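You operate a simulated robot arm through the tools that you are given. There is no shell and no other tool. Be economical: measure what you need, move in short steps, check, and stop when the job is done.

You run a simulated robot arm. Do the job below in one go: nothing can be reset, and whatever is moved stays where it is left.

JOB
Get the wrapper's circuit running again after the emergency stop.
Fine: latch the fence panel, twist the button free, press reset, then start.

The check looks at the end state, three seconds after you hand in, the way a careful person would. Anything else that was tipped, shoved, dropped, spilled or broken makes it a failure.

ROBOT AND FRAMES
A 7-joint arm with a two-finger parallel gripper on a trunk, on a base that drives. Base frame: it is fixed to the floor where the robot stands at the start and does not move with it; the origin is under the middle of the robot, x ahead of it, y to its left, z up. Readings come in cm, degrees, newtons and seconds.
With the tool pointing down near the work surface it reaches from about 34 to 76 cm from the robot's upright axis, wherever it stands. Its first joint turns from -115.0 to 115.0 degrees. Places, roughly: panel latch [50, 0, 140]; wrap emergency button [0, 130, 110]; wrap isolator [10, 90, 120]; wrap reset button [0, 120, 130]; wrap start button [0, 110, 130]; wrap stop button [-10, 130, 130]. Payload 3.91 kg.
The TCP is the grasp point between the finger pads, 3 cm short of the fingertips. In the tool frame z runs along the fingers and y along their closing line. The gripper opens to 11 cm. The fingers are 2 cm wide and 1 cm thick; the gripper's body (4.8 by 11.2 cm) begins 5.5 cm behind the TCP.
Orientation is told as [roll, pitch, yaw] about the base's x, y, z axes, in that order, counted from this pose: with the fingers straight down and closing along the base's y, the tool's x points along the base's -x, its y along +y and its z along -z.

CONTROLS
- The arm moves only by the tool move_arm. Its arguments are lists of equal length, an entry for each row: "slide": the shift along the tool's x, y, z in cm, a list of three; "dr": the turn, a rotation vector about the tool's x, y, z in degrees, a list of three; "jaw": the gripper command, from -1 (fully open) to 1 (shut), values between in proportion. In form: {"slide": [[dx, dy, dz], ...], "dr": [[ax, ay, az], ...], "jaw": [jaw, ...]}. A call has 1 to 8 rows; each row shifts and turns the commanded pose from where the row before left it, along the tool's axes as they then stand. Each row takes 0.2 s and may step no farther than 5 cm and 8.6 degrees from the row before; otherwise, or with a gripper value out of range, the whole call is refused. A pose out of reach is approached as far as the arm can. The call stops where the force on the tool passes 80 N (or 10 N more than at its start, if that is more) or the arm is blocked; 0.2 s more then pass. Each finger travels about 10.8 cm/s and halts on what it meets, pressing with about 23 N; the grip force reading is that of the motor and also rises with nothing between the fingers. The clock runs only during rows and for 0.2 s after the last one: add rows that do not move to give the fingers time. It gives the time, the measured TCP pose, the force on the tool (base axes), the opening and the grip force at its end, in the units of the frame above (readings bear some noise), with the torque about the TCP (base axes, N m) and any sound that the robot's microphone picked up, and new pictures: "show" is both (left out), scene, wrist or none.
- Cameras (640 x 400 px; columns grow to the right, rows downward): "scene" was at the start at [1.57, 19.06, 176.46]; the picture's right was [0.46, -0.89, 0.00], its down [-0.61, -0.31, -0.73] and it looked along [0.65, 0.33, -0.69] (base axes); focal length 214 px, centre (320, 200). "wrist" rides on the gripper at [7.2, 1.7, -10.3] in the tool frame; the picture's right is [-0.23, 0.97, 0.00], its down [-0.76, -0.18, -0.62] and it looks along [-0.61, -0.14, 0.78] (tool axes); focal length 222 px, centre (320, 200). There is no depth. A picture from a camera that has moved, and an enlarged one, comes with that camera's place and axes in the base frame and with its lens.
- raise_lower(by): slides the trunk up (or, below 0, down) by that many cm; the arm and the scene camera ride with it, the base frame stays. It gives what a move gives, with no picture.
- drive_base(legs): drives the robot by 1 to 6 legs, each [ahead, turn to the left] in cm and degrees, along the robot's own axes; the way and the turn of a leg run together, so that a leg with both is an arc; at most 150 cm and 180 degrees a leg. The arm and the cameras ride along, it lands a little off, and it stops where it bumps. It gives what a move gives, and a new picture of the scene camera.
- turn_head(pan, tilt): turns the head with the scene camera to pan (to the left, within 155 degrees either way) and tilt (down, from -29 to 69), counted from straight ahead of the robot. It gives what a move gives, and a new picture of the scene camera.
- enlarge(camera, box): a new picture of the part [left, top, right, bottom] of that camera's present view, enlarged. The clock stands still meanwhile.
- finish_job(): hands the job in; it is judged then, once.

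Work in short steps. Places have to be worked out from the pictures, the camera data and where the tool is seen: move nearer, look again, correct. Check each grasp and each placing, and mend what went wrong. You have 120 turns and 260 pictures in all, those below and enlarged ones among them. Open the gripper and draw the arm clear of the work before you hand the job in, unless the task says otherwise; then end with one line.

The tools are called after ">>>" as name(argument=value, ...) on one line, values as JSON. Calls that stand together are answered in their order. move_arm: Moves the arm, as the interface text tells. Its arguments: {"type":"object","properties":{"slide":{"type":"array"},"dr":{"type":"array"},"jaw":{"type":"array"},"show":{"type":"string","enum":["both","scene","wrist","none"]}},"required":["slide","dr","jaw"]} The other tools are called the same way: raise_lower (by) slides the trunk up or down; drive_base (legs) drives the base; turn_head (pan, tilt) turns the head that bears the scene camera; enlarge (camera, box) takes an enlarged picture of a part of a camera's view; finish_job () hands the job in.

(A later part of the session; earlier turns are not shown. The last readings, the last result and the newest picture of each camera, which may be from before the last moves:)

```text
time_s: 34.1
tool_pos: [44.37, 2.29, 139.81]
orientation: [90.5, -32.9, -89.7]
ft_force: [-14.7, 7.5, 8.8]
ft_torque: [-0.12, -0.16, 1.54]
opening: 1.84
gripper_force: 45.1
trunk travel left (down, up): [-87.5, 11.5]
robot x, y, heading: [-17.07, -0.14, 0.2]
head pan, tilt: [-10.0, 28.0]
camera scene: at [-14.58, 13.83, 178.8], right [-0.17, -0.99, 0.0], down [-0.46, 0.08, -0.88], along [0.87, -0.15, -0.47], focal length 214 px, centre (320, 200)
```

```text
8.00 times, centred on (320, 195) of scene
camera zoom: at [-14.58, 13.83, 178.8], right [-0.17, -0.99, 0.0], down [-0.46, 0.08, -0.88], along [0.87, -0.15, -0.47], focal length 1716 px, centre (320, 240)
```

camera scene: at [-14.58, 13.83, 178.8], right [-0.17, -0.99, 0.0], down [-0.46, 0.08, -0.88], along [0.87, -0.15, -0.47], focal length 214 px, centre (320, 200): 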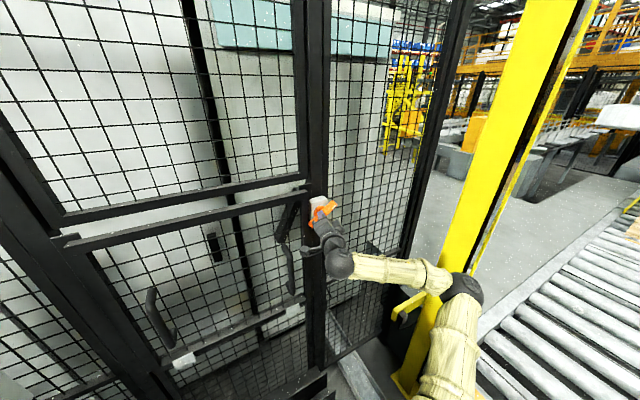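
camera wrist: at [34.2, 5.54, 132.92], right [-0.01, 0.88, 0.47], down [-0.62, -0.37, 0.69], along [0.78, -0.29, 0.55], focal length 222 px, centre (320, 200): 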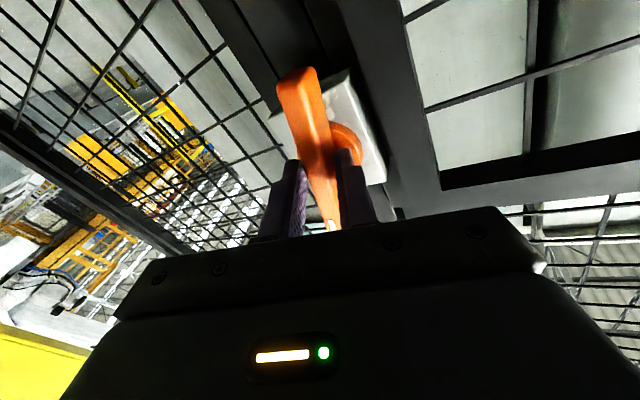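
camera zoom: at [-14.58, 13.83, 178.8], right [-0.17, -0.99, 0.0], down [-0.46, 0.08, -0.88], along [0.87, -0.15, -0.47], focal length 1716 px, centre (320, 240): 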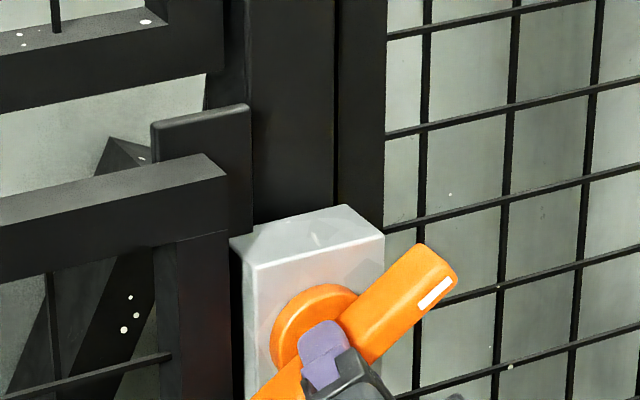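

Turning nicely (tool is at 57° clockwise). I continue another ~35°.

>>> move_arm(slide=[[0, 0, 0], [0, 0, 0], [0, 0, 0], [0, 0, 0], [0, 0, 0]], dr=[[0, 0, 7], [0, 0, 7], [0, 0, 7], [0, 0, 7], [0, 0, 5]], jaw=[1, 1, 1, 1, 1], show="scene")

>>> enlarge(camera="scene", box=[280, 170, 360, 220])

```text
time_s: 35.3
tool_pos: [44.41, 2.21, 139.95]
orientation: [90.6, 0.1, -89.6]
ft_force: [-3.8, 10.3, 32.9]
ft_torque: [-0.35, -0.03, 0.41]
opening: 1.57
gripper_force: 44.9
trunk travel left (down, up): [-87.5, 11.5]
robot x, y, heading: [-17.28, 0.24, -0.0]
head pan, tilt: [-10.0, 28.0]
camera scene: at [-14.57, 13.93, 178.8], right [-0.17, -0.99, 0.0], down [-0.46, 0.08, -0.88], along [0.87, -0.15, -0.47], focal length 214 px, centre (320, 200)
```

scene: 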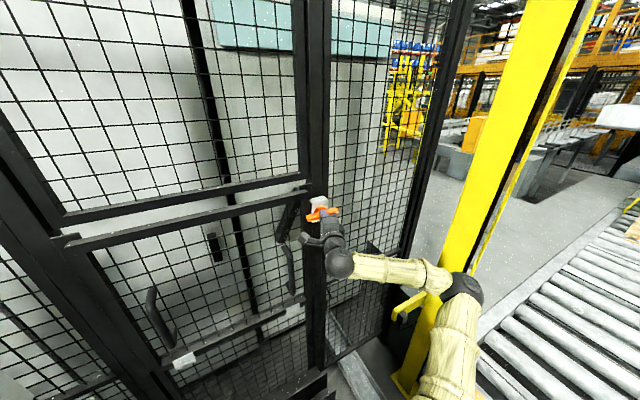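

```text
8.00 times, centred on (320, 195) of scene
camera zoom: at [-14.57, 13.93, 178.8], right [-0.17, -0.99, 0.0], down [-0.46, 0.08, -0.88], along [0.87, -0.15, -0.47], focal length 1716 px, centre (320, 240)
```

zoom: 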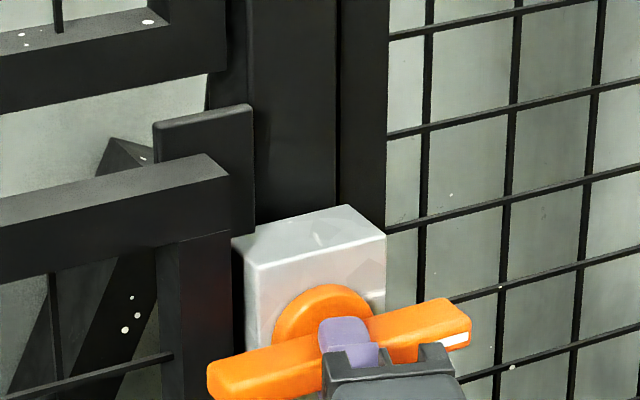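

The bar is horizontal with its left end over the panel frame. I turn 5° more to feel for the end stop.

>>> move_arm(slide=[[0, 0, 0], [0, 0, 0]], dr=[[0, 0, 4], [0, 0, 3]], jaw=[1, 1], show="none")

>>> enlarge(camera="scene", box=[280, 180, 360, 230])

>>> enlarge(camera="wrist", box=[0, 0, 640, 400])

```text
time_s: 35.9
tool_pos: [44.53, 2.27, 139.99]
orientation: [90.5, 6.9, -89.3]
ft_force: [-8.0, 16.5, 32.2]
ft_torque: [-0.95, -0.23, 0.2]
opening: 1.83
gripper_force: 45.4
trunk travel left (down, up): [-87.5, 11.5]
robot x, y, heading: [-17.05, -0.05, 0.4]
head pan, tilt: [-10.0, 28.0]
```

```text
8.00 times, centred on (320, 205) of scene
camera zoom: at [-14.54, 13.92, 178.78], right [-0.17, -0.99, 0.0], down [-0.46, 0.08, -0.88], along [0.87, -0.15, -0.47], focal length 1716 px, centre (320, 160)
```

zoom: 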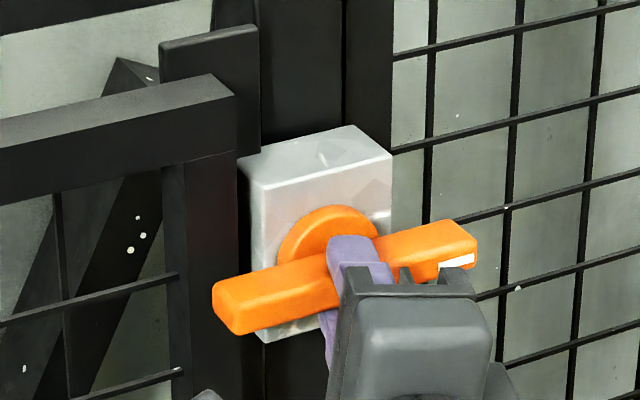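

```text
1.00 times, centred on (320, 200) of wrist (not enlarged: the box is as wide or as high as the picture)
camera zoom: at [34.09, 9.18, 142.32], right [0.0, -0.34, 0.94], down [-0.61, -0.74, -0.27], along [0.79, -0.58, -0.21], focal length 222 px, centre (320, 200)
```

zoom: 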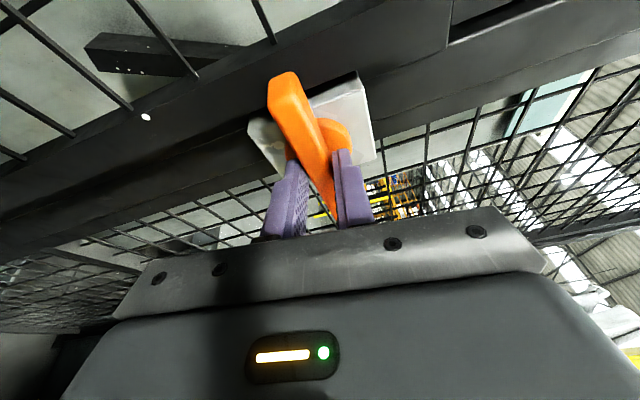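

The bar now resists at the stop: latched. I open the jaws moderately and back straight out.

>>> move_arm(slide=[[0, 0, 0], [0, 0, 0], [0, 0, -3], [0, 0, -4], [0, 0, -4]], dr=[[0, 0, -4], [0, 0, 0], [0, 0, 0], [0, 0, 0], [0, 0, 0]], jaw=[0.1, 0.1, 0.1, 0.1, 0.1], show="scene")

>>> enlarge(camera="scene", box=[270, 170, 350, 220])

```text
time_s: 37.1
tool_pos: [35.32, 1.94, 139.52]
orientation: [90.0, 3.0, -89.7]
ft_force: [-0.1, -0.9, 0.9]
ft_torque: [0.03, 0.0, -0.04]
opening: 4.96
gripper_force: 0.1
out of reach, approached as far as the arm can: row 5
trunk travel left (down, up): [-87.5, 11.5]
robot x, y, heading: [-17.45, 0.0, -0.0]
head pan, tilt: [-10.0, 28.0]
camera scene: at [-14.17, 13.67, 178.79], right [-0.17, -0.99, 0.0], down [-0.46, 0.08, -0.88], along [0.87, -0.15, -0.47], focal length 214 px, centre (320, 200)
```

scene: 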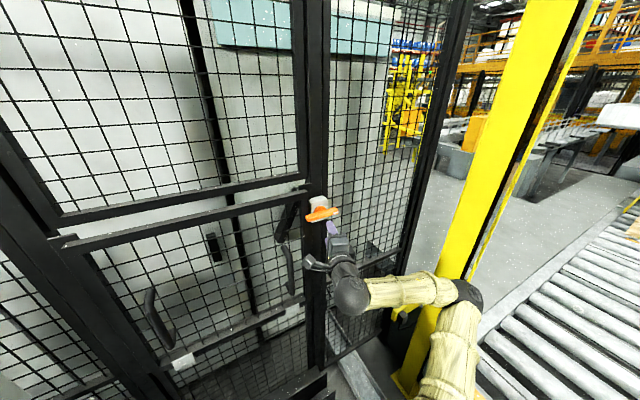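

```text
8.00 times, centred on (310, 195) of scene
camera zoom: at [-14.17, 13.67, 178.79], right [-0.17, -0.99, 0.0], down [-0.46, 0.08, -0.88], along [0.87, -0.15, -0.47], focal length 1716 px, centre (400, 240)
```

zoom: 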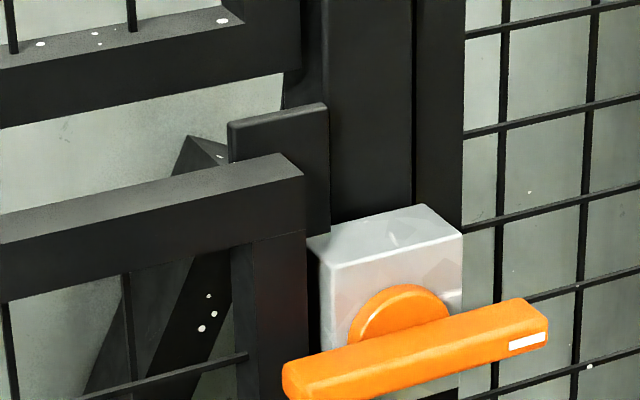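

Latched and clear. Now I travel to the WRAP box: back off, turn right, reverse along +y, then turn to face the box again, keeping the arm away from things. First the back-off and the right turn.

>>> drive_base(legs=[[-60, 0], [0, -90]])

>>> turn_head(pan=155, tilt=45)

```text
time_s: 46.4
tool_pos: [-74.38, -52.56, 139.58]
orientation: [90.1, 3.0, -178.6]
ft_force: [-0.8, 0.3, 0.2]
ft_torque: [0.01, 0.0, 0.0]
opening: 4.94
gripper_force: 0.1
trunk travel left (down, up): [-87.5, 11.5]
robot x, y, heading: [-77.25, 0.24, -89.1]
head pan, tilt: [-10.0, 28.0]
camera scene: at [-63.38, -2.63, 178.79], right [-0.99, 0.15, 0.0], down [0.07, 0.46, -0.88], along [-0.14, -0.87, -0.47], focal length 214 px, centre (320, 200)
```

scene: 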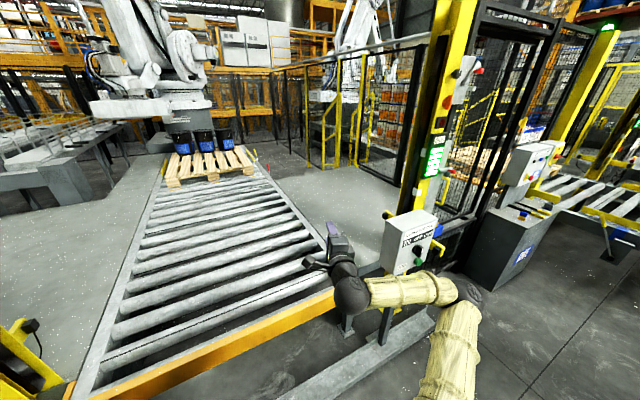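

```text
time_s: 48.9
tool_pos: [-74.42, -52.57, 139.54]
orientation: [90.0, 3.0, -178.4]
ft_force: [-1.4, -0.6, -0.5]
ft_torque: [-0.01, 0.01, 0.01]
opening: 4.95
gripper_force: 0.0
trunk travel left (down, up): [-87.5, 11.5]
robot x, y, heading: [-77.28, -0.1, -89.0]
head pan, tilt: [154.7, 45.0]
camera scene: at [-58.65, 13.8, 176.21], right [0.91, -0.41, 0.0], down [-0.29, -0.65, -0.71], along [0.29, 0.65, -0.71], focal length 214 px, centre (320, 200)
```

scene: 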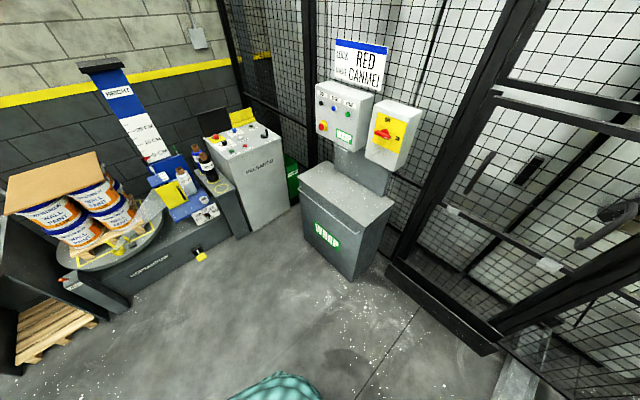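

The way is clear up to about y≈150. I reverse 98 cm and turn back left to face the boxes.

>>> drive_base(legs=[[-98, 0], [0, 89]])

>>> turn_head(pan=12, tilt=35)

```text
time_s: 60.6
tool_pos: [-26.89, 103.37, 139.52]
orientation: [90.1, 3.0, -87.2]
ft_force: [0.3, -0.3, -0.6]
ft_torque: [-0.01, -0.02, 0.02]
opening: 4.95
gripper_force: 0.2
trunk travel left (down, up): [-87.5, 11.5]
robot x, y, heading: [-79.75, 98.78, 2.4]
head pan, tilt: [154.7, 45.0]
camera scene: at [-93.36, 117.34, 176.21], right [0.39, 0.92, 0.0], down [0.65, -0.27, -0.71], along [-0.65, 0.27, -0.71], focal length 214 px, centre (320, 200)
```

scene: 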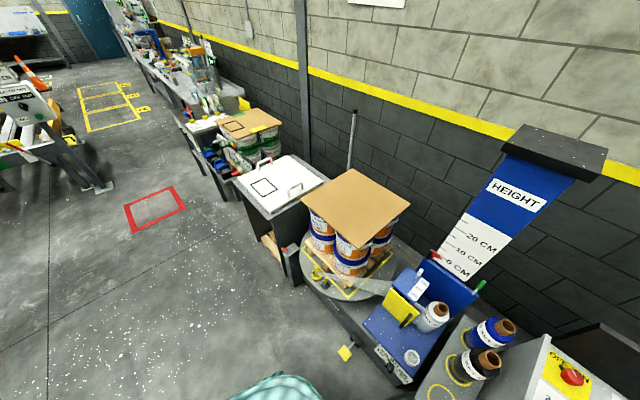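

```text
time_s: 62.8
tool_pos: [-27.07, 103.42, 139.51]
orientation: [90.0, 3.0, -87.2]
ft_force: [-0.2, 0.6, -0.4]
ft_torque: [0.02, 0.02, 0.0]
opening: 4.97
gripper_force: 0.1
trunk travel left (down, up): [-87.5, 11.5]
robot x, y, heading: [-79.66, 99.34, 2.6]
head pan, tilt: [12.0, 35.0]
camera scene: at [-77.33, 116.4, 177.69], right [0.25, -0.97, 0.0], down [-0.56, -0.14, -0.82], along [0.79, 0.21, -0.57], focal length 214 px, centre (320, 200)
```

scene: 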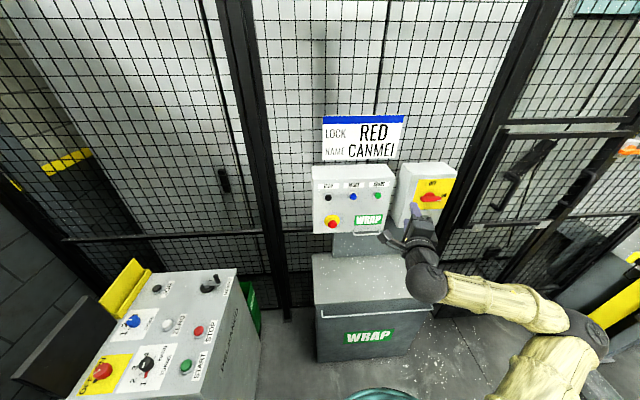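

I'm well placed in front of the box. I enlarge to see the buttons.

>>> enlarge(camera="scene", box=[300, 150, 480, 262])

>>> enlarge(camera="scene", box=[305, 175, 400, 235])

>>> enlarge(camera="scene", box=[440, 90, 640, 290])

```text
3.56 times, centred on (390, 206) of scene
camera zoom: at [-77.33, 116.4, 177.69], right [0.25, -0.97, 0.0], down [-0.56, -0.14, -0.82], along [0.79, 0.21, -0.57], focal length 763 px, centre (71, 179)
```

zoom: 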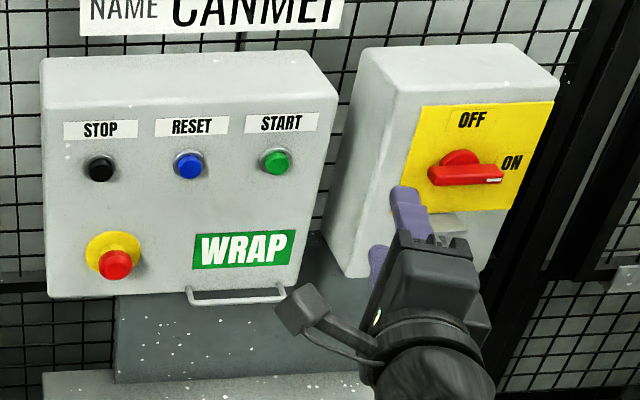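

```text
6.67 times, centred on (352, 205) of scene
camera zoom: at [-77.33, 116.4, 177.69], right [0.25, -0.97, 0.0], down [-0.56, -0.14, -0.82], along [0.79, 0.21, -0.57], focal length 1430 px, centre (103, 167)
```

zoom: 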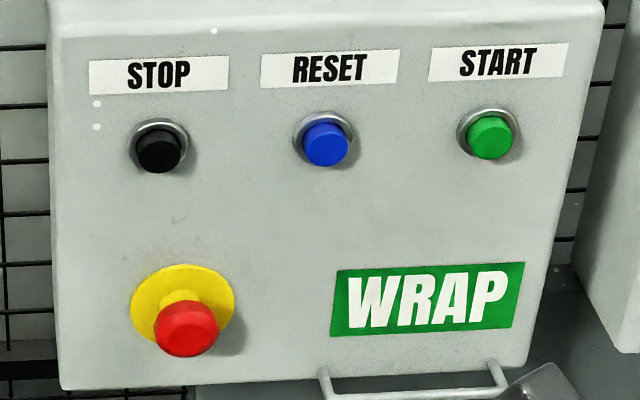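

```text
2.00 times, centred on (540, 190) of scene
camera zoom: at [-77.33, 116.4, 177.69], right [0.25, -0.97, 0.0], down [-0.56, -0.14, -0.82], along [0.79, 0.21, -0.57], focal length 429 px, centre (-120, 220)
```

zoom: 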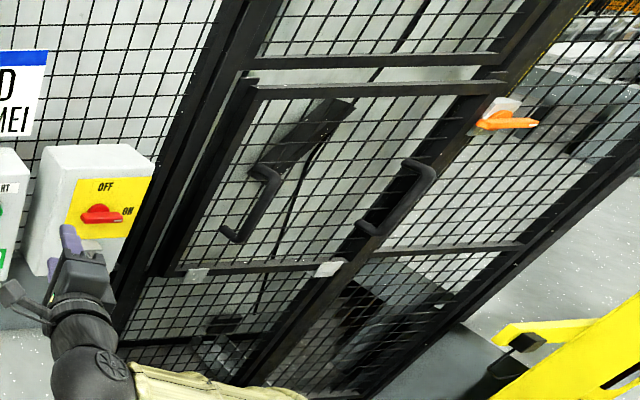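

E-stop judged at about [-3, 130, 112], reset [0, 122, 126.5], start [3, 112, 126.5]; the box face is turned ~15° (facing −x and a bit −y). I turn the base 12° left to face it squarely and lower the trunk 26 cm.

>>> drive_base(legs=[[0, 12]])

>>> raise_lower(by=-26)

>>> turn_head(pan=0, tilt=25)

```text
time_s: 64.2
tool_pos: [-28.84, 114.0, 139.58]
orientation: [90.0, 3.0, -75.5]
ft_force: [-0.5, 0.3, -0.6]
ft_torque: [0.02, -0.03, -0.03]
opening: 4.94
gripper_force: 0.0
trunk travel left (down, up): [-87.5, 11.5]
robot x, y, heading: [-79.32, 99.0, 14.1]
head pan, tilt: [12.0, 35.0]
camera scene: at [-80.87, 116.44, 177.69], right [0.44, -0.9, 0.0], down [-0.51, -0.25, -0.82], along [0.73, 0.36, -0.57], focal length 214 px, centre (320, 200)
```

scene: 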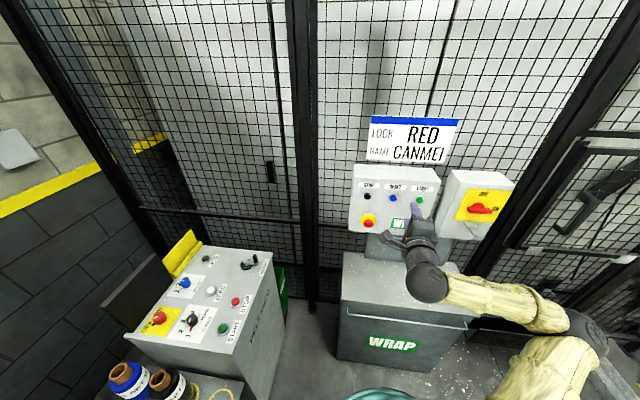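

```text
time_s: 66.9
tool_pos: [-28.81, 113.92, 113.63]
orientation: [90.0, 3.0, -75.6]
ft_force: [-0.2, -0.6, 0.1]
ft_torque: [-0.02, -0.01, 0.0]
opening: 4.95
gripper_force: 0.0
trunk travel left (down, up): [-61.5, 37.5]
robot x, y, heading: [-79.16, 98.95, 14.4]
head pan, tilt: [12.0, 35.0]
```

```text
time_s: 67.6
tool_pos: [-28.9, 113.99, 113.66]
orientation: [90.0, 3.0, -75.6]
ft_force: [1.4, 0.3, -0.3]
ft_torque: [0.05, -0.01, -0.02]
opening: 4.94
gripper_force: 0.1
trunk travel left (down, up): [-61.5, 37.5]
robot x, y, heading: [-79.27, 99.0, 14.1]
head pan, tilt: [0.0, 25.0]
camera scene: at [-79.84, 114.79, 153.26], right [0.25, -0.97, 0.0], down [-0.41, -0.1, -0.91], along [0.88, 0.22, -0.42], focal length 214 px, centre (320, 200)
```

scene: 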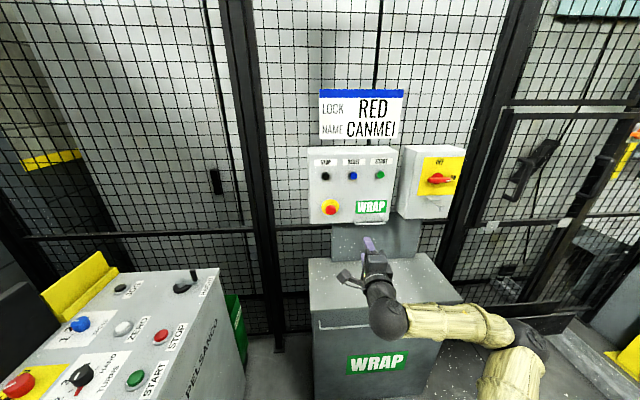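

Everything agrees. I roll the tool back about its axis by 90° (so a clockwise twist has room), then drive 16 cm ahead.

>>> move_arm(slide=[[0, 0, 0], [0, 0, 0], [0, 0, 0], [0, 0, 0], [0, 0, 0], [0, 0, 0], [0, 0, 0], [0, 0, 0]], dr=[[0, 0, -8.5], [0, 0, -8.5], [0, 0, -8.5], [0, 0, -8.5], [0, 0, -8.5], [0, 0, -8.5], [0, 0, -8.5], [0, 0, -8.5]], jaw=[0.1, 0.1, 0.1, 0.1, 0.1, 0.1, 0.1, 0.1], show="none")

>>> move_arm(slide=[[0, 0, 0], [0, 0, 0], [0, 0, 0], [0, 0, 0], [0, 0, 0]], dr=[[0, 0, -8], [0, 0, -8], [0, 0, -8], [0, 0, -8], [0, 0, -8]], jaw=[-0.1, -0.3, -0.3, -0.3, -0.3], show="wrist")

>>> drive_base(legs=[[15, 0]])

```text
time_s: 69.4
tool_pos: [-28.98, 113.92, 113.6]
orientation: [89.9, -65.1, -75.5]
ft_force: [-0.4, -0.2, 0.0]
ft_torque: [0.0, -0.01, -0.02]
opening: 4.97
gripper_force: 0.0
trunk travel left (down, up): [-61.5, 37.5]
robot x, y, heading: [-79.7, 98.77, 14.2]
head pan, tilt: [0.0, 25.0]
```

```text
time_s: 70.6
tool_pos: [-28.84, 114.07, 113.56]
orientation: [-89.9, -74.9, 104.4]
ft_force: [-0.1, 0.2, 0.6]
ft_torque: [-0.01, -0.02, -0.01]
opening: 7.14
gripper_force: 0.0
trunk travel left (down, up): [-61.5, 37.5]
robot x, y, heading: [-79.47, 98.99, 14.0]
head pan, tilt: [0.0, 25.0]
camera wrist: at [-38.78, 111.16, 106.0], right [-0.25, 0.97, -0.04], down [-0.61, -0.13, 0.78], along [0.75, 0.22, 0.62], focal length 222 px, centre (320, 200)
```

wrist: 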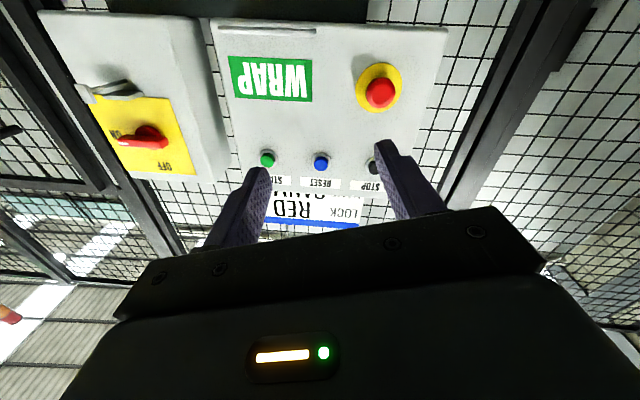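

```text
time_s: 72.1
tool_pos: [-13.8, 117.73, 113.58]
orientation: [-89.8, -75.0, 104.2]
ft_force: [0.6, 0.1, 0.1]
ft_torque: [-0.04, 0.0, -0.02]
opening: 7.14
gripper_force: 0.1
trunk travel left (down, up): [-61.5, 37.5]
robot x, y, heading: [-64.3, 102.85, 14.1]
head pan, tilt: [0.0, 25.0]
camera scene: at [-64.79, 118.59, 153.26], right [0.25, -0.97, 0.0], down [-0.41, -0.1, -0.91], along [0.88, 0.22, -0.42], focal length 214 px, centre (320, 200)
```

scene: 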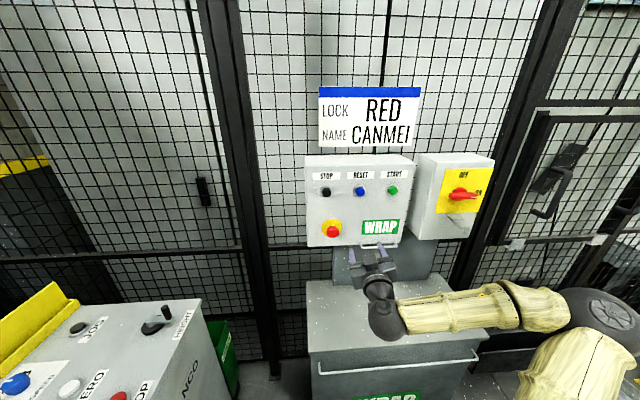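

The mushroom is now estimated at ~[-5, 129.5, 113]. I slide 9 cm left (along the box face) and look from the wrist.

>>> move_arm(slide=[[-0.8, 3, 0], [-0.8, 3, 0], [-0.8, 2.9, 0], [0, 0, 0]], dr=[[0, 0, 0], [0, 0, 0], [0, 0, 0], [0, 0, 0]], jaw=[-0.3, -0.3, -0.3, -0.3])

>>> enlarge(camera="scene", box=[290, 140, 450, 300])

```text
time_s: 73.1
tool_pos: [-16.15, 126.6, 113.76]
orientation: [-89.9, -75.1, 104.2]
ft_force: [0.5, -0.2, 0.2]
ft_torque: [-0.03, 0.01, -0.02]
opening: 7.15
gripper_force: 0.0
trunk travel left (down, up): [-61.5, 37.5]
robot x, y, heading: [-64.25, 102.97, 14.1]
head pan, tilt: [0.0, 25.0]
camera scene: at [-64.86, 118.61, 153.26], right [0.24, -0.97, 0.0], down [-0.41, -0.1, -0.91], along [0.88, 0.22, -0.42], focal length 214 px, centre (320, 200)
camera wrist: at [-26.09, 123.91, 106.19], right [-0.25, 0.97, -0.03], down [-0.61, -0.13, 0.78], along [0.75, 0.21, 0.62], focal length 222 px, centre (320, 200)
```

scene: 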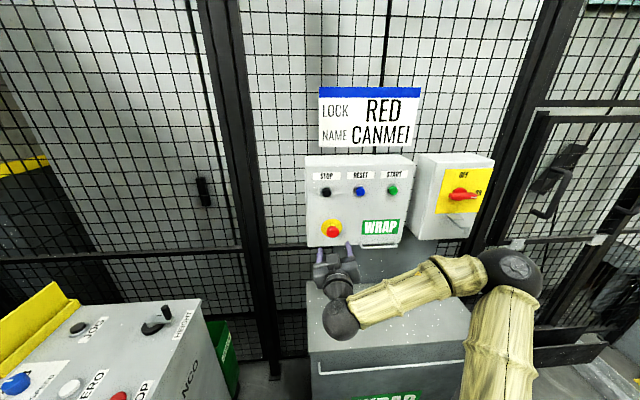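
wrist: 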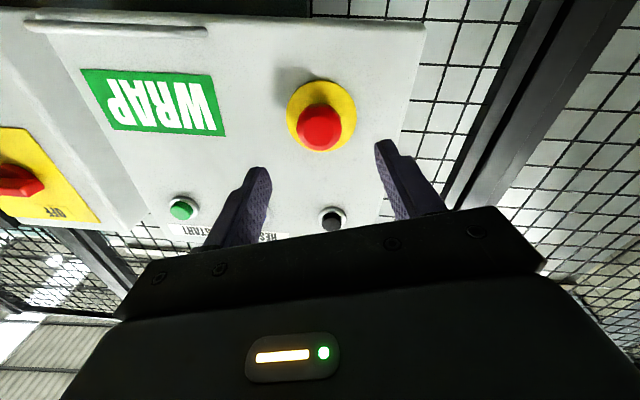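

```text
2.50 times, centred on (370, 220) of scene
camera zoom: at [-64.86, 118.61, 153.26], right [0.24, -0.97, 0.0], down [-0.41, -0.1, -0.91], along [0.88, 0.22, -0.42], focal length 536 px, centre (195, 150)
```

zoom: 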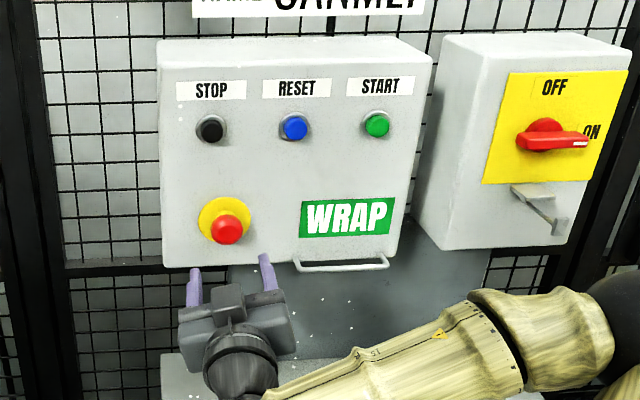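

Mushroom at [-5.8, 129.2, 114.0], straight ahead of the tool, ~10.5 cm. I go in 9.3 cm with open jaws.

>>> move_arm(slide=[[-0.3, 0, 3], [0, 0, 3], [0, 0, 2], [0, 0, 1.3], [0, 0, 0]], dr=[[0, 0, 0], [0, 0, 0], [0, 0, 0], [0, 0, 0], [0, 0, 0]], jaw=[-0.3, -0.3, -0.3, -0.3, -0.3])

>>> enlarge(camera="scene", box=[300, 170, 400, 270])

```text
time_s: 74.3
tool_pos: [-7.24, 129.12, 113.92]
orientation: [-89.9, -75.0, 104.3]
ft_force: [-13.0, -4.7, -5.0]
ft_torque: [-0.27, 0.16, 0.58]
opening: 7.13
gripper_force: 0.0
trunk travel left (down, up): [-61.5, 37.5]
robot x, y, heading: [-64.95, 102.85, 14.2]
head pan, tilt: [0.0, 25.0]
camera scene: at [-65.05, 118.52, 153.26], right [0.25, -0.97, 0.0], down [-0.41, -0.1, -0.91], along [0.88, 0.22, -0.42], focal length 214 px, centre (320, 200)
camera wrist: at [-17.18, 126.37, 106.37], right [-0.25, 0.97, -0.03], down [-0.61, -0.13, 0.78], along [0.75, 0.22, 0.62], focal length 222 px, centre (320, 200)
```

scene: 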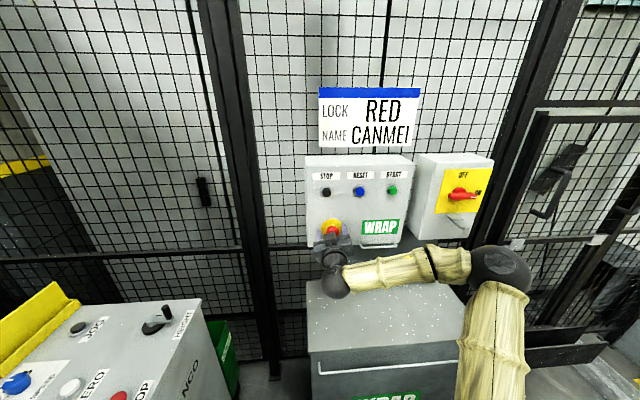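
wrist: 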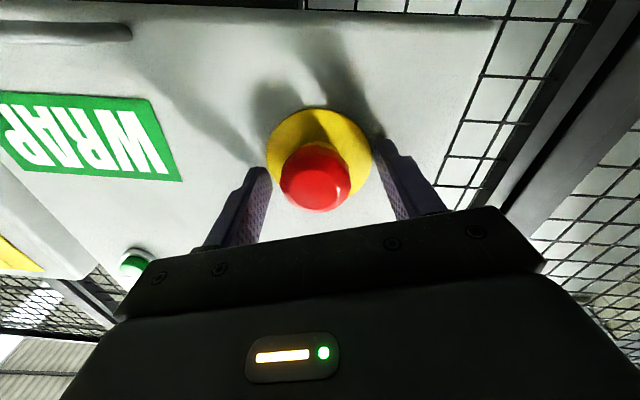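

```text
4.00 times, centred on (350, 220) of scene
camera zoom: at [-65.05, 118.52, 153.26], right [0.25, -0.97, 0.0], down [-0.41, -0.1, -0.91], along [0.88, 0.22, -0.42], focal length 858 px, centre (200, 120)
```

zoom: 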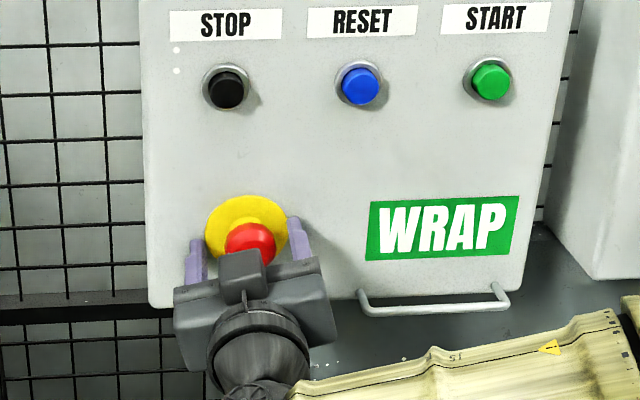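

Fingertips lightly touch the face around the mushroom (13 N). I back off 0.4 cm and close on it.

>>> move_arm(slide=[[0, 0, -0.5], [0, 0, 0], [0, 0, 0], [0, 0, 0]], dr=[[0, 0, 0], [0, 0, 0], [0, 0, 0], [0, 0, 0]], jaw=[-0.2, 0.3, 1, 1])

```text
time_s: 75.3
tool_pos: [-7.6, 128.92, 114.12]
orientation: [-90.4, -75.0, 104.5]
ft_force: [4.1, -4.5, 5.6]
ft_torque: [0.05, -0.13, -0.38]
opening: 4.02
gripper_force: 44.7
trunk travel left (down, up): [-61.5, 37.5]
robot x, y, heading: [-64.95, 102.87, 14.4]
head pan, tilt: [0.0, 25.0]
camera scene: at [-64.84, 118.48, 153.29], right [0.25, -0.97, 0.0], down [-0.41, -0.1, -0.91], along [0.88, 0.22, -0.42], focal length 214 px, centre (320, 200)
camera wrist: at [-17.47, 126.13, 106.47], right [-0.25, 0.97, -0.03], down [-0.61, -0.13, 0.78], along [0.75, 0.21, 0.62], focal length 222 px, centre (320, 200)
```

scene: 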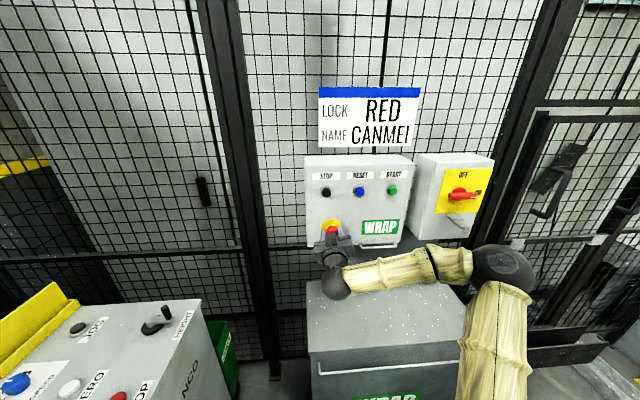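
wrist: 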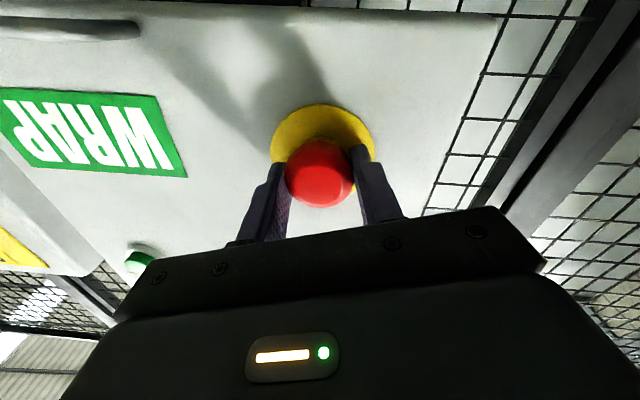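

The mushroom is gripped at 4.0 cm. I twist clockwise (positive about tool z) about 56°.

>>> move_arm(slide=[[0, 0, 0], [0, 0, 0], [0, 0, 0], [0, 0, 0], [0, 0, 0], [0, 0, 0], [0, 0, 0]], dr=[[0, 0, 8], [0, 0, 8], [0, 0, 8], [0, 0, 8], [0, 0, 8], [0, 0, 8], [0, 0, 8]], jaw=[1, 1, 1, 1, 1, 1, 1])

```text
time_s: 76.9
tool_pos: [-7.86, 128.82, 113.95]
orientation: [90.2, -48.8, -75.7]
ft_force: [0.3, -6.2, 14.2]
ft_torque: [-0.1, 0.33, 0.45]
opening: 4.05
gripper_force: 45.1
trunk travel left (down, up): [-61.5, 37.5]
robot x, y, heading: [-64.9, 102.81, 14.3]
head pan, tilt: [0.0, 25.0]
camera scene: at [-65.0, 118.41, 153.29], right [0.24, -0.97, 0.0], down [-0.41, -0.1, -0.91], along [0.88, 0.22, -0.42], focal length 214 px, centre (320, 200)
camera wrist: at [-19.28, 132.13, 109.44], right [-0.15, 0.56, 0.81], down [-0.45, -0.77, 0.46], along [0.88, -0.29, 0.37], focal length 222 px, centre (320, 200)
```

scene: 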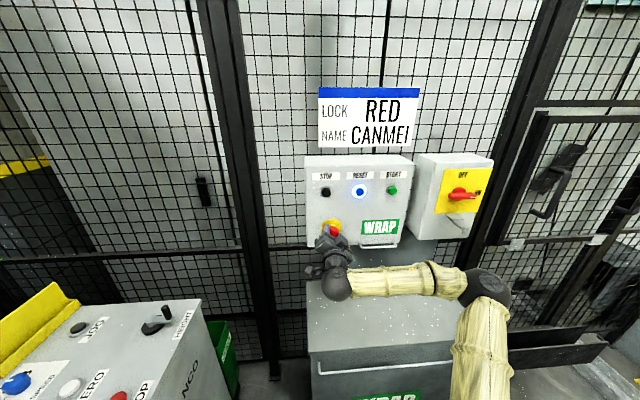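
wrist: 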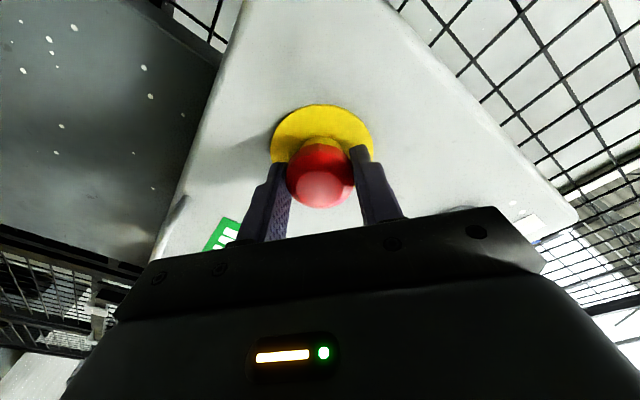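

The reset lamp lights blue: the button is released and has popped out. I open and withdraw straight back.

>>> move_arm(slide=[[0, 0, 0], [0, 0, 0], [0, 0, -3], [0, 0, -3], [0, 0, -3], [0, 0, 0]], dr=[[0, 0, 0], [0, 0, 0], [0, 0, 0], [0, 0, 0], [0, 0, 0], [0, 0, 0]], jaw=[-0.3, -0.3, -0.3, -0.3, -0.3, -0.3])

>>> enlarge(camera="scene", box=[290, 140, 450, 300])

```text
time_s: 78.3
tool_pos: [-16.19, 126.66, 114.03]
orientation: [90.1, -49.0, -75.6]
ft_force: [-0.8, 0.0, -0.6]
ft_torque: [-0.01, 0.01, 0.01]
opening: 7.16
gripper_force: 0.1
trunk travel left (down, up): [-61.5, 37.5]
robot x, y, heading: [-64.31, 102.96, 14.2]
head pan, tilt: [0.0, 25.0]
camera scene: at [-64.86, 118.58, 153.27], right [0.24, -0.97, 0.0], down [-0.41, -0.1, -0.91], along [0.88, 0.22, -0.42], focal length 214 px, centre (320, 200)
camera wrist: at [-27.85, 129.95, 109.53], right [-0.15, 0.57, 0.81], down [-0.45, -0.77, 0.46], along [0.88, -0.29, 0.36], focal length 222 px, centre (320, 200)
```

scene: 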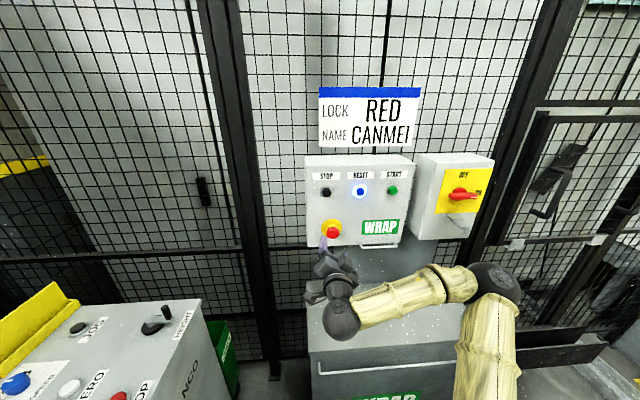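
wrist: 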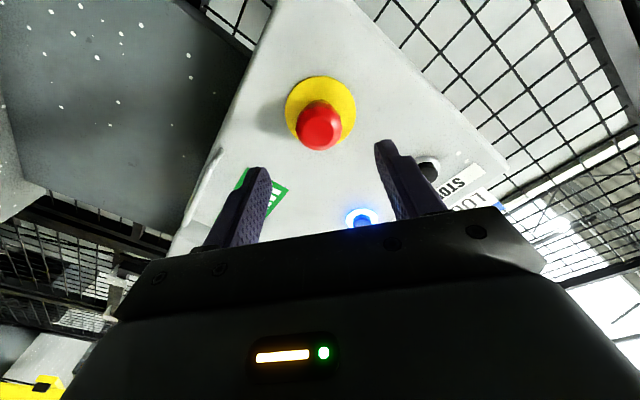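

```text
2.50 times, centred on (370, 220) of scene
camera zoom: at [-64.86, 118.58, 153.27], right [0.24, -0.97, 0.0], down [-0.41, -0.1, -0.91], along [0.88, 0.22, -0.42], focal length 536 px, centre (195, 150)
```

zoom: 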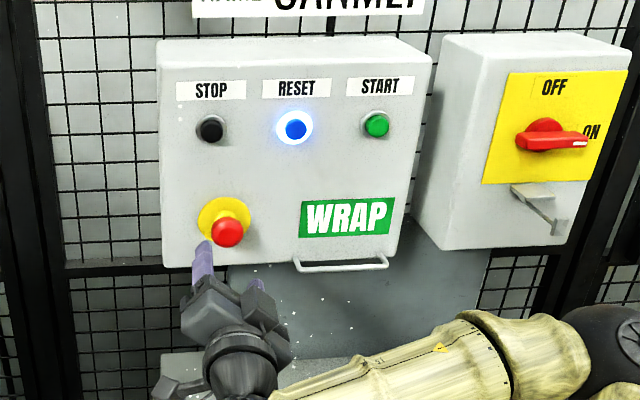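

The e-stop is out. Reset is judged at [-3, 121.4, 128.2], start at [0, 111.8, 128.4]. I raise the trunk 14 cm, shut the fingers and slide 8.4 cm right along the face.

>>> raise_lower(by=14.2)

>>> move_arm(slide=[[-1.8, -2.1, 0], [-1.8, -2.1, 0], [-1.9, -2.1, 0], [0, 0, 0], [0, 0, 0]], dr=[[0, 0, 0], [0, 0, 0], [0, 0, 0], [0, 0, 0], [0, 0, 0]], jaw=[1, 1, 1, 1, 1])

>>> enlarge(camera="scene", box=[290, 160, 450, 320])

```text
time_s: 80.0
tool_pos: [-16.3, 126.66, 128.13]
orientation: [89.9, -48.9, -75.5]
ft_force: [0.4, 0.2, -0.8]
ft_torque: [0.04, 0.01, 0.01]
opening: 7.17
gripper_force: 0.1
trunk travel left (down, up): [-75.7, 23.3]
robot x, y, heading: [-64.69, 102.78, 14.3]
head pan, tilt: [0.0, 25.0]
```

```text
time_s: 81.2
tool_pos: [-14.38, 118.56, 128.35]
orientation: [90.1, -49.0, -75.6]
ft_force: [0.0, -0.5, 0.4]
ft_torque: [-0.01, 0.02, 0.02]
opening: 0.0
gripper_force: 22.8
trunk travel left (down, up): [-75.7, 23.3]
robot x, y, heading: [-64.36, 102.65, 14.3]
head pan, tilt: [0.0, 25.0]
camera scene: at [-64.86, 118.56, 167.47], right [0.24, -0.97, 0.0], down [-0.41, -0.1, -0.91], along [0.88, 0.22, -0.42], focal length 214 px, centre (320, 200)
camera wrist: at [-25.76, 121.8, 123.83], right [-0.15, 0.57, 0.81], down [-0.45, -0.77, 0.46], along [0.88, -0.29, 0.36], focal length 222 px, centre (320, 200)
```

scene: 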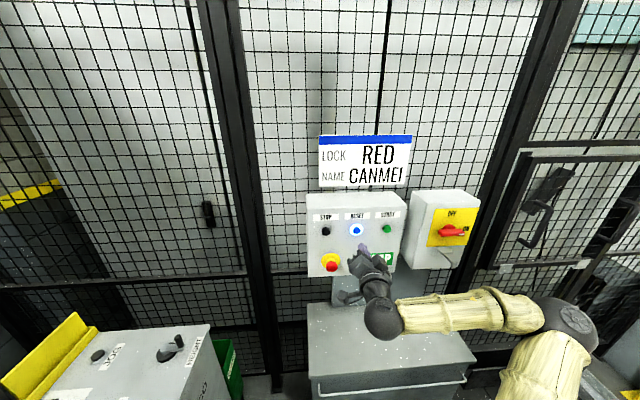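
wrist: 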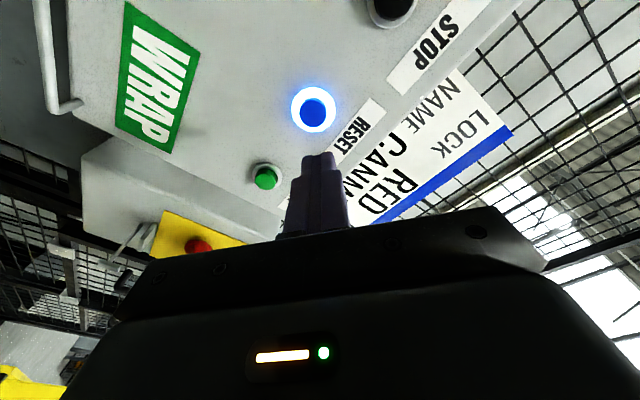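

```text
2.50 times, centred on (370, 240) of scene
camera zoom: at [-64.86, 118.56, 167.47], right [0.24, -0.97, 0.0], down [-0.41, -0.1, -0.91], along [0.88, 0.22, -0.42], focal length 536 px, centre (195, 100)
```

zoom: 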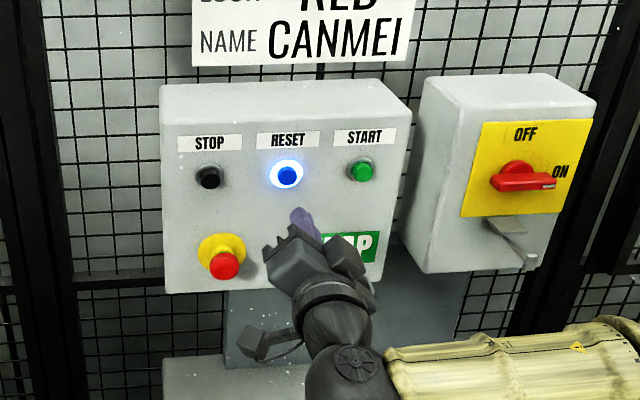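

Reset is at [-1.5, 121.7, 127.2]: I drop 1.1 cm and advance toward it, stopping short for a check.

>>> move_arm(slide=[[0.8, -0.75, 2], [0, 0, 3], [0, 0, 2.5], [0, 0, 0]], dr=[[0, 0, 0], [0, 0, 0], [0, 0, 0], [0, 0, 0]], jaw=[1, 1, 1, 1])

>>> enlarge(camera="wrist", box=[240, 60, 400, 220])

>>> enlarge(camera="scene", box=[320, 200, 410, 290])

```text
time_s: 82.2
tool_pos: [-6.99, 120.33, 127.11]
orientation: [90.0, -49.0, -75.7]
ft_force: [0.0, 0.2, -0.3]
ft_torque: [0.03, 0.02, -0.01]
opening: 0.02
gripper_force: 22.7
trunk travel left (down, up): [-75.7, 23.3]
robot x, y, heading: [-64.67, 103.17, 14.1]
head pan, tilt: [0.0, 25.0]
camera scene: at [-64.88, 118.57, 167.47], right [0.24, -0.97, 0.0], down [-0.41, -0.1, -0.91], along [0.88, 0.22, -0.42], focal length 214 px, centre (320, 200)
camera wrist: at [-18.44, 123.65, 122.6], right [-0.15, 0.57, 0.81], down [-0.45, -0.77, 0.46], along [0.88, -0.29, 0.37], focal length 222 px, centre (320, 200)
```

scene: 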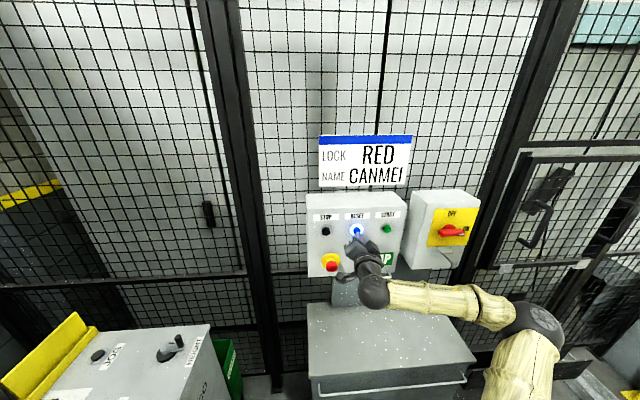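
wrist: 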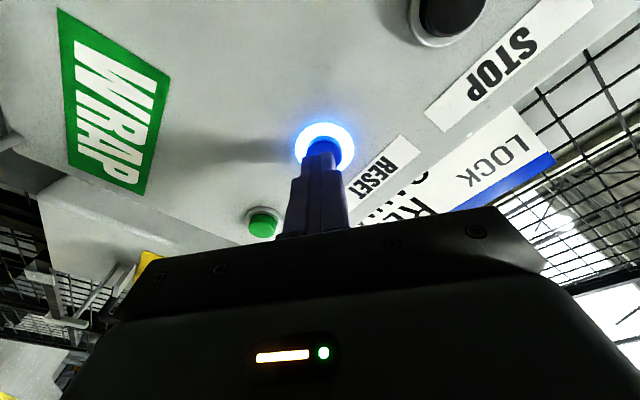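

```text
2.50 times, centred on (320, 140) of wrist
camera zoom: at [-18.44, 123.65, 122.6], right [-0.15, 0.57, 0.81], down [-0.45, -0.77, 0.46], along [0.88, -0.29, 0.37], focal length 555 px, centre (320, 350)
```

zoom: 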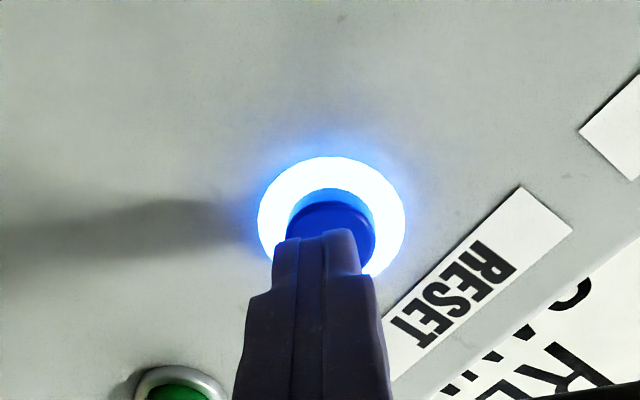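

```text
4.44 times, centred on (365, 245) of scene
camera zoom: at [-64.88, 118.57, 167.47], right [0.24, -0.97, 0.0], down [-0.41, -0.1, -0.91], along [0.88, 0.22, -0.42], focal length 953 px, centre (120, 0)
```

zoom: 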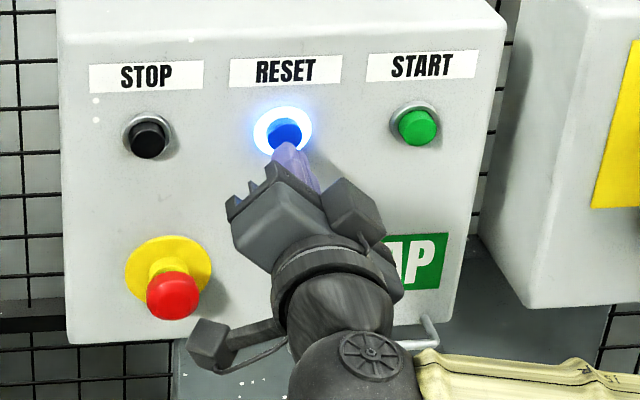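

Well aligned with the reset button. I press in small steps.

>>> move_arm(slide=[[0, 0, 1], [0, 0, 0.6], [0, 0, 0.5], [0, 0, 0.5]], dr=[[0, 0, 0], [0, 0, 0], [0, 0, 0], [0, 0, 0]], jaw=[1, 1, 1, 1], show="scene")

```text
time_s: 83.2
tool_pos: [-5.22, 120.93, 126.97]
orientation: [89.9, -49.1, -75.4]
ft_force: [-41.8, -14.0, -12.3]
ft_torque: [-0.23, 0.18, -0.04]
opening: 0.0
gripper_force: 22.9
trunk travel left (down, up): [-75.7, 23.3]
robot x, y, heading: [-64.85, 102.96, 14.0]
head pan, tilt: [0.0, 25.0]
heard: click
camera scene: at [-65.57, 118.33, 167.46], right [0.24, -0.97, 0.0], down [-0.41, -0.1, -0.91], along [0.88, 0.22, -0.42], focal length 214 px, centre (320, 200)
```

scene: 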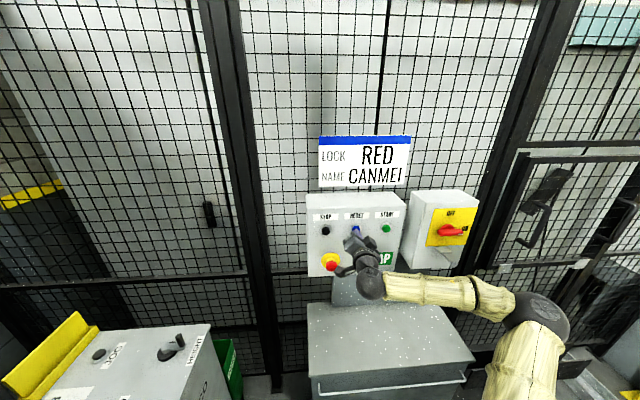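

A click, and the reset lamp went out. I back off 6 cm and slide 10.2 cm right toward start.

>>> move_arm(slide=[[0, 0, -3], [0, 0, -3], [-2.2, -2.6, 0], [-2.2, -2.6, 0], [-2.3, -2.5, 0], [0, 0, 0]], dr=[[0, 0, 0], [0, 0, 0], [0, 0, 0], [0, 0, 0], [0, 0, 0], [0, 0, 0]], jaw=[1, 1, 1, 1, 1, 1])

>>> enlarge(camera="scene", box=[320, 200, 410, 290])

```text
time_s: 84.6
tool_pos: [-7.8, 109.57, 126.97]
orientation: [89.9, -49.0, -75.7]
ft_force: [-0.5, 1.0, 0.7]
ft_torque: [-0.01, 0.02, 0.02]
opening: 0.0
gripper_force: 23.4
trunk travel left (down, up): [-75.7, 23.3]
robot x, y, heading: [-64.41, 102.78, 13.9]
head pan, tilt: [0.0, 25.0]
camera scene: at [-64.77, 118.62, 167.47], right [0.24, -0.97, 0.0], down [-0.41, -0.1, -0.91], along [0.88, 0.22, -0.42], focal length 214 px, centre (320, 200)
camera wrist: at [-19.11, 112.94, 122.53], right [-0.14, 0.57, 0.81], down [-0.45, -0.77, 0.46], along [0.88, -0.3, 0.37], focal length 222 px, centre (320, 200)
```

scene: 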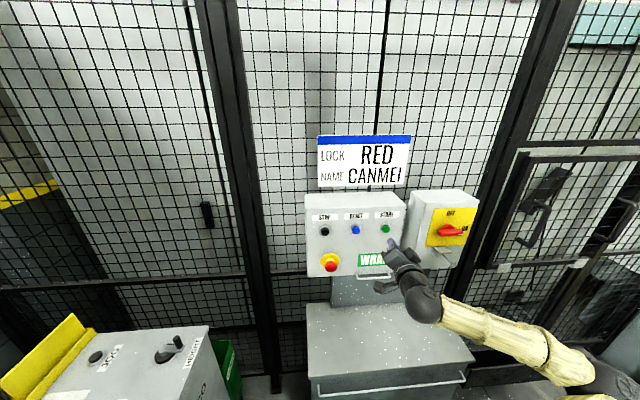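
wrist: 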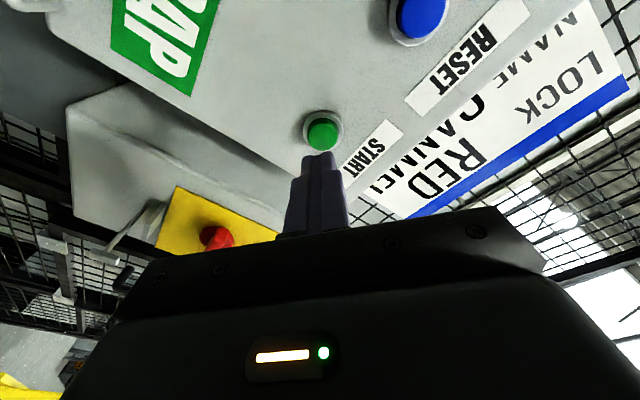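

```text
4.44 times, centred on (365, 245) of scene
camera zoom: at [-64.77, 118.62, 167.47], right [0.24, -0.97, 0.0], down [-0.41, -0.1, -0.91], along [0.88, 0.22, -0.42], focal length 953 px, centre (120, 0)
```

zoom: 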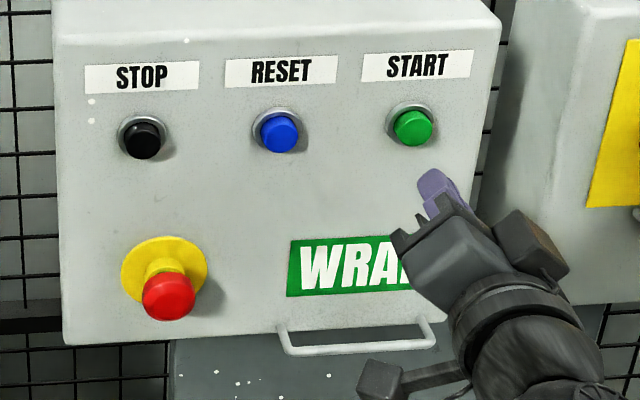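

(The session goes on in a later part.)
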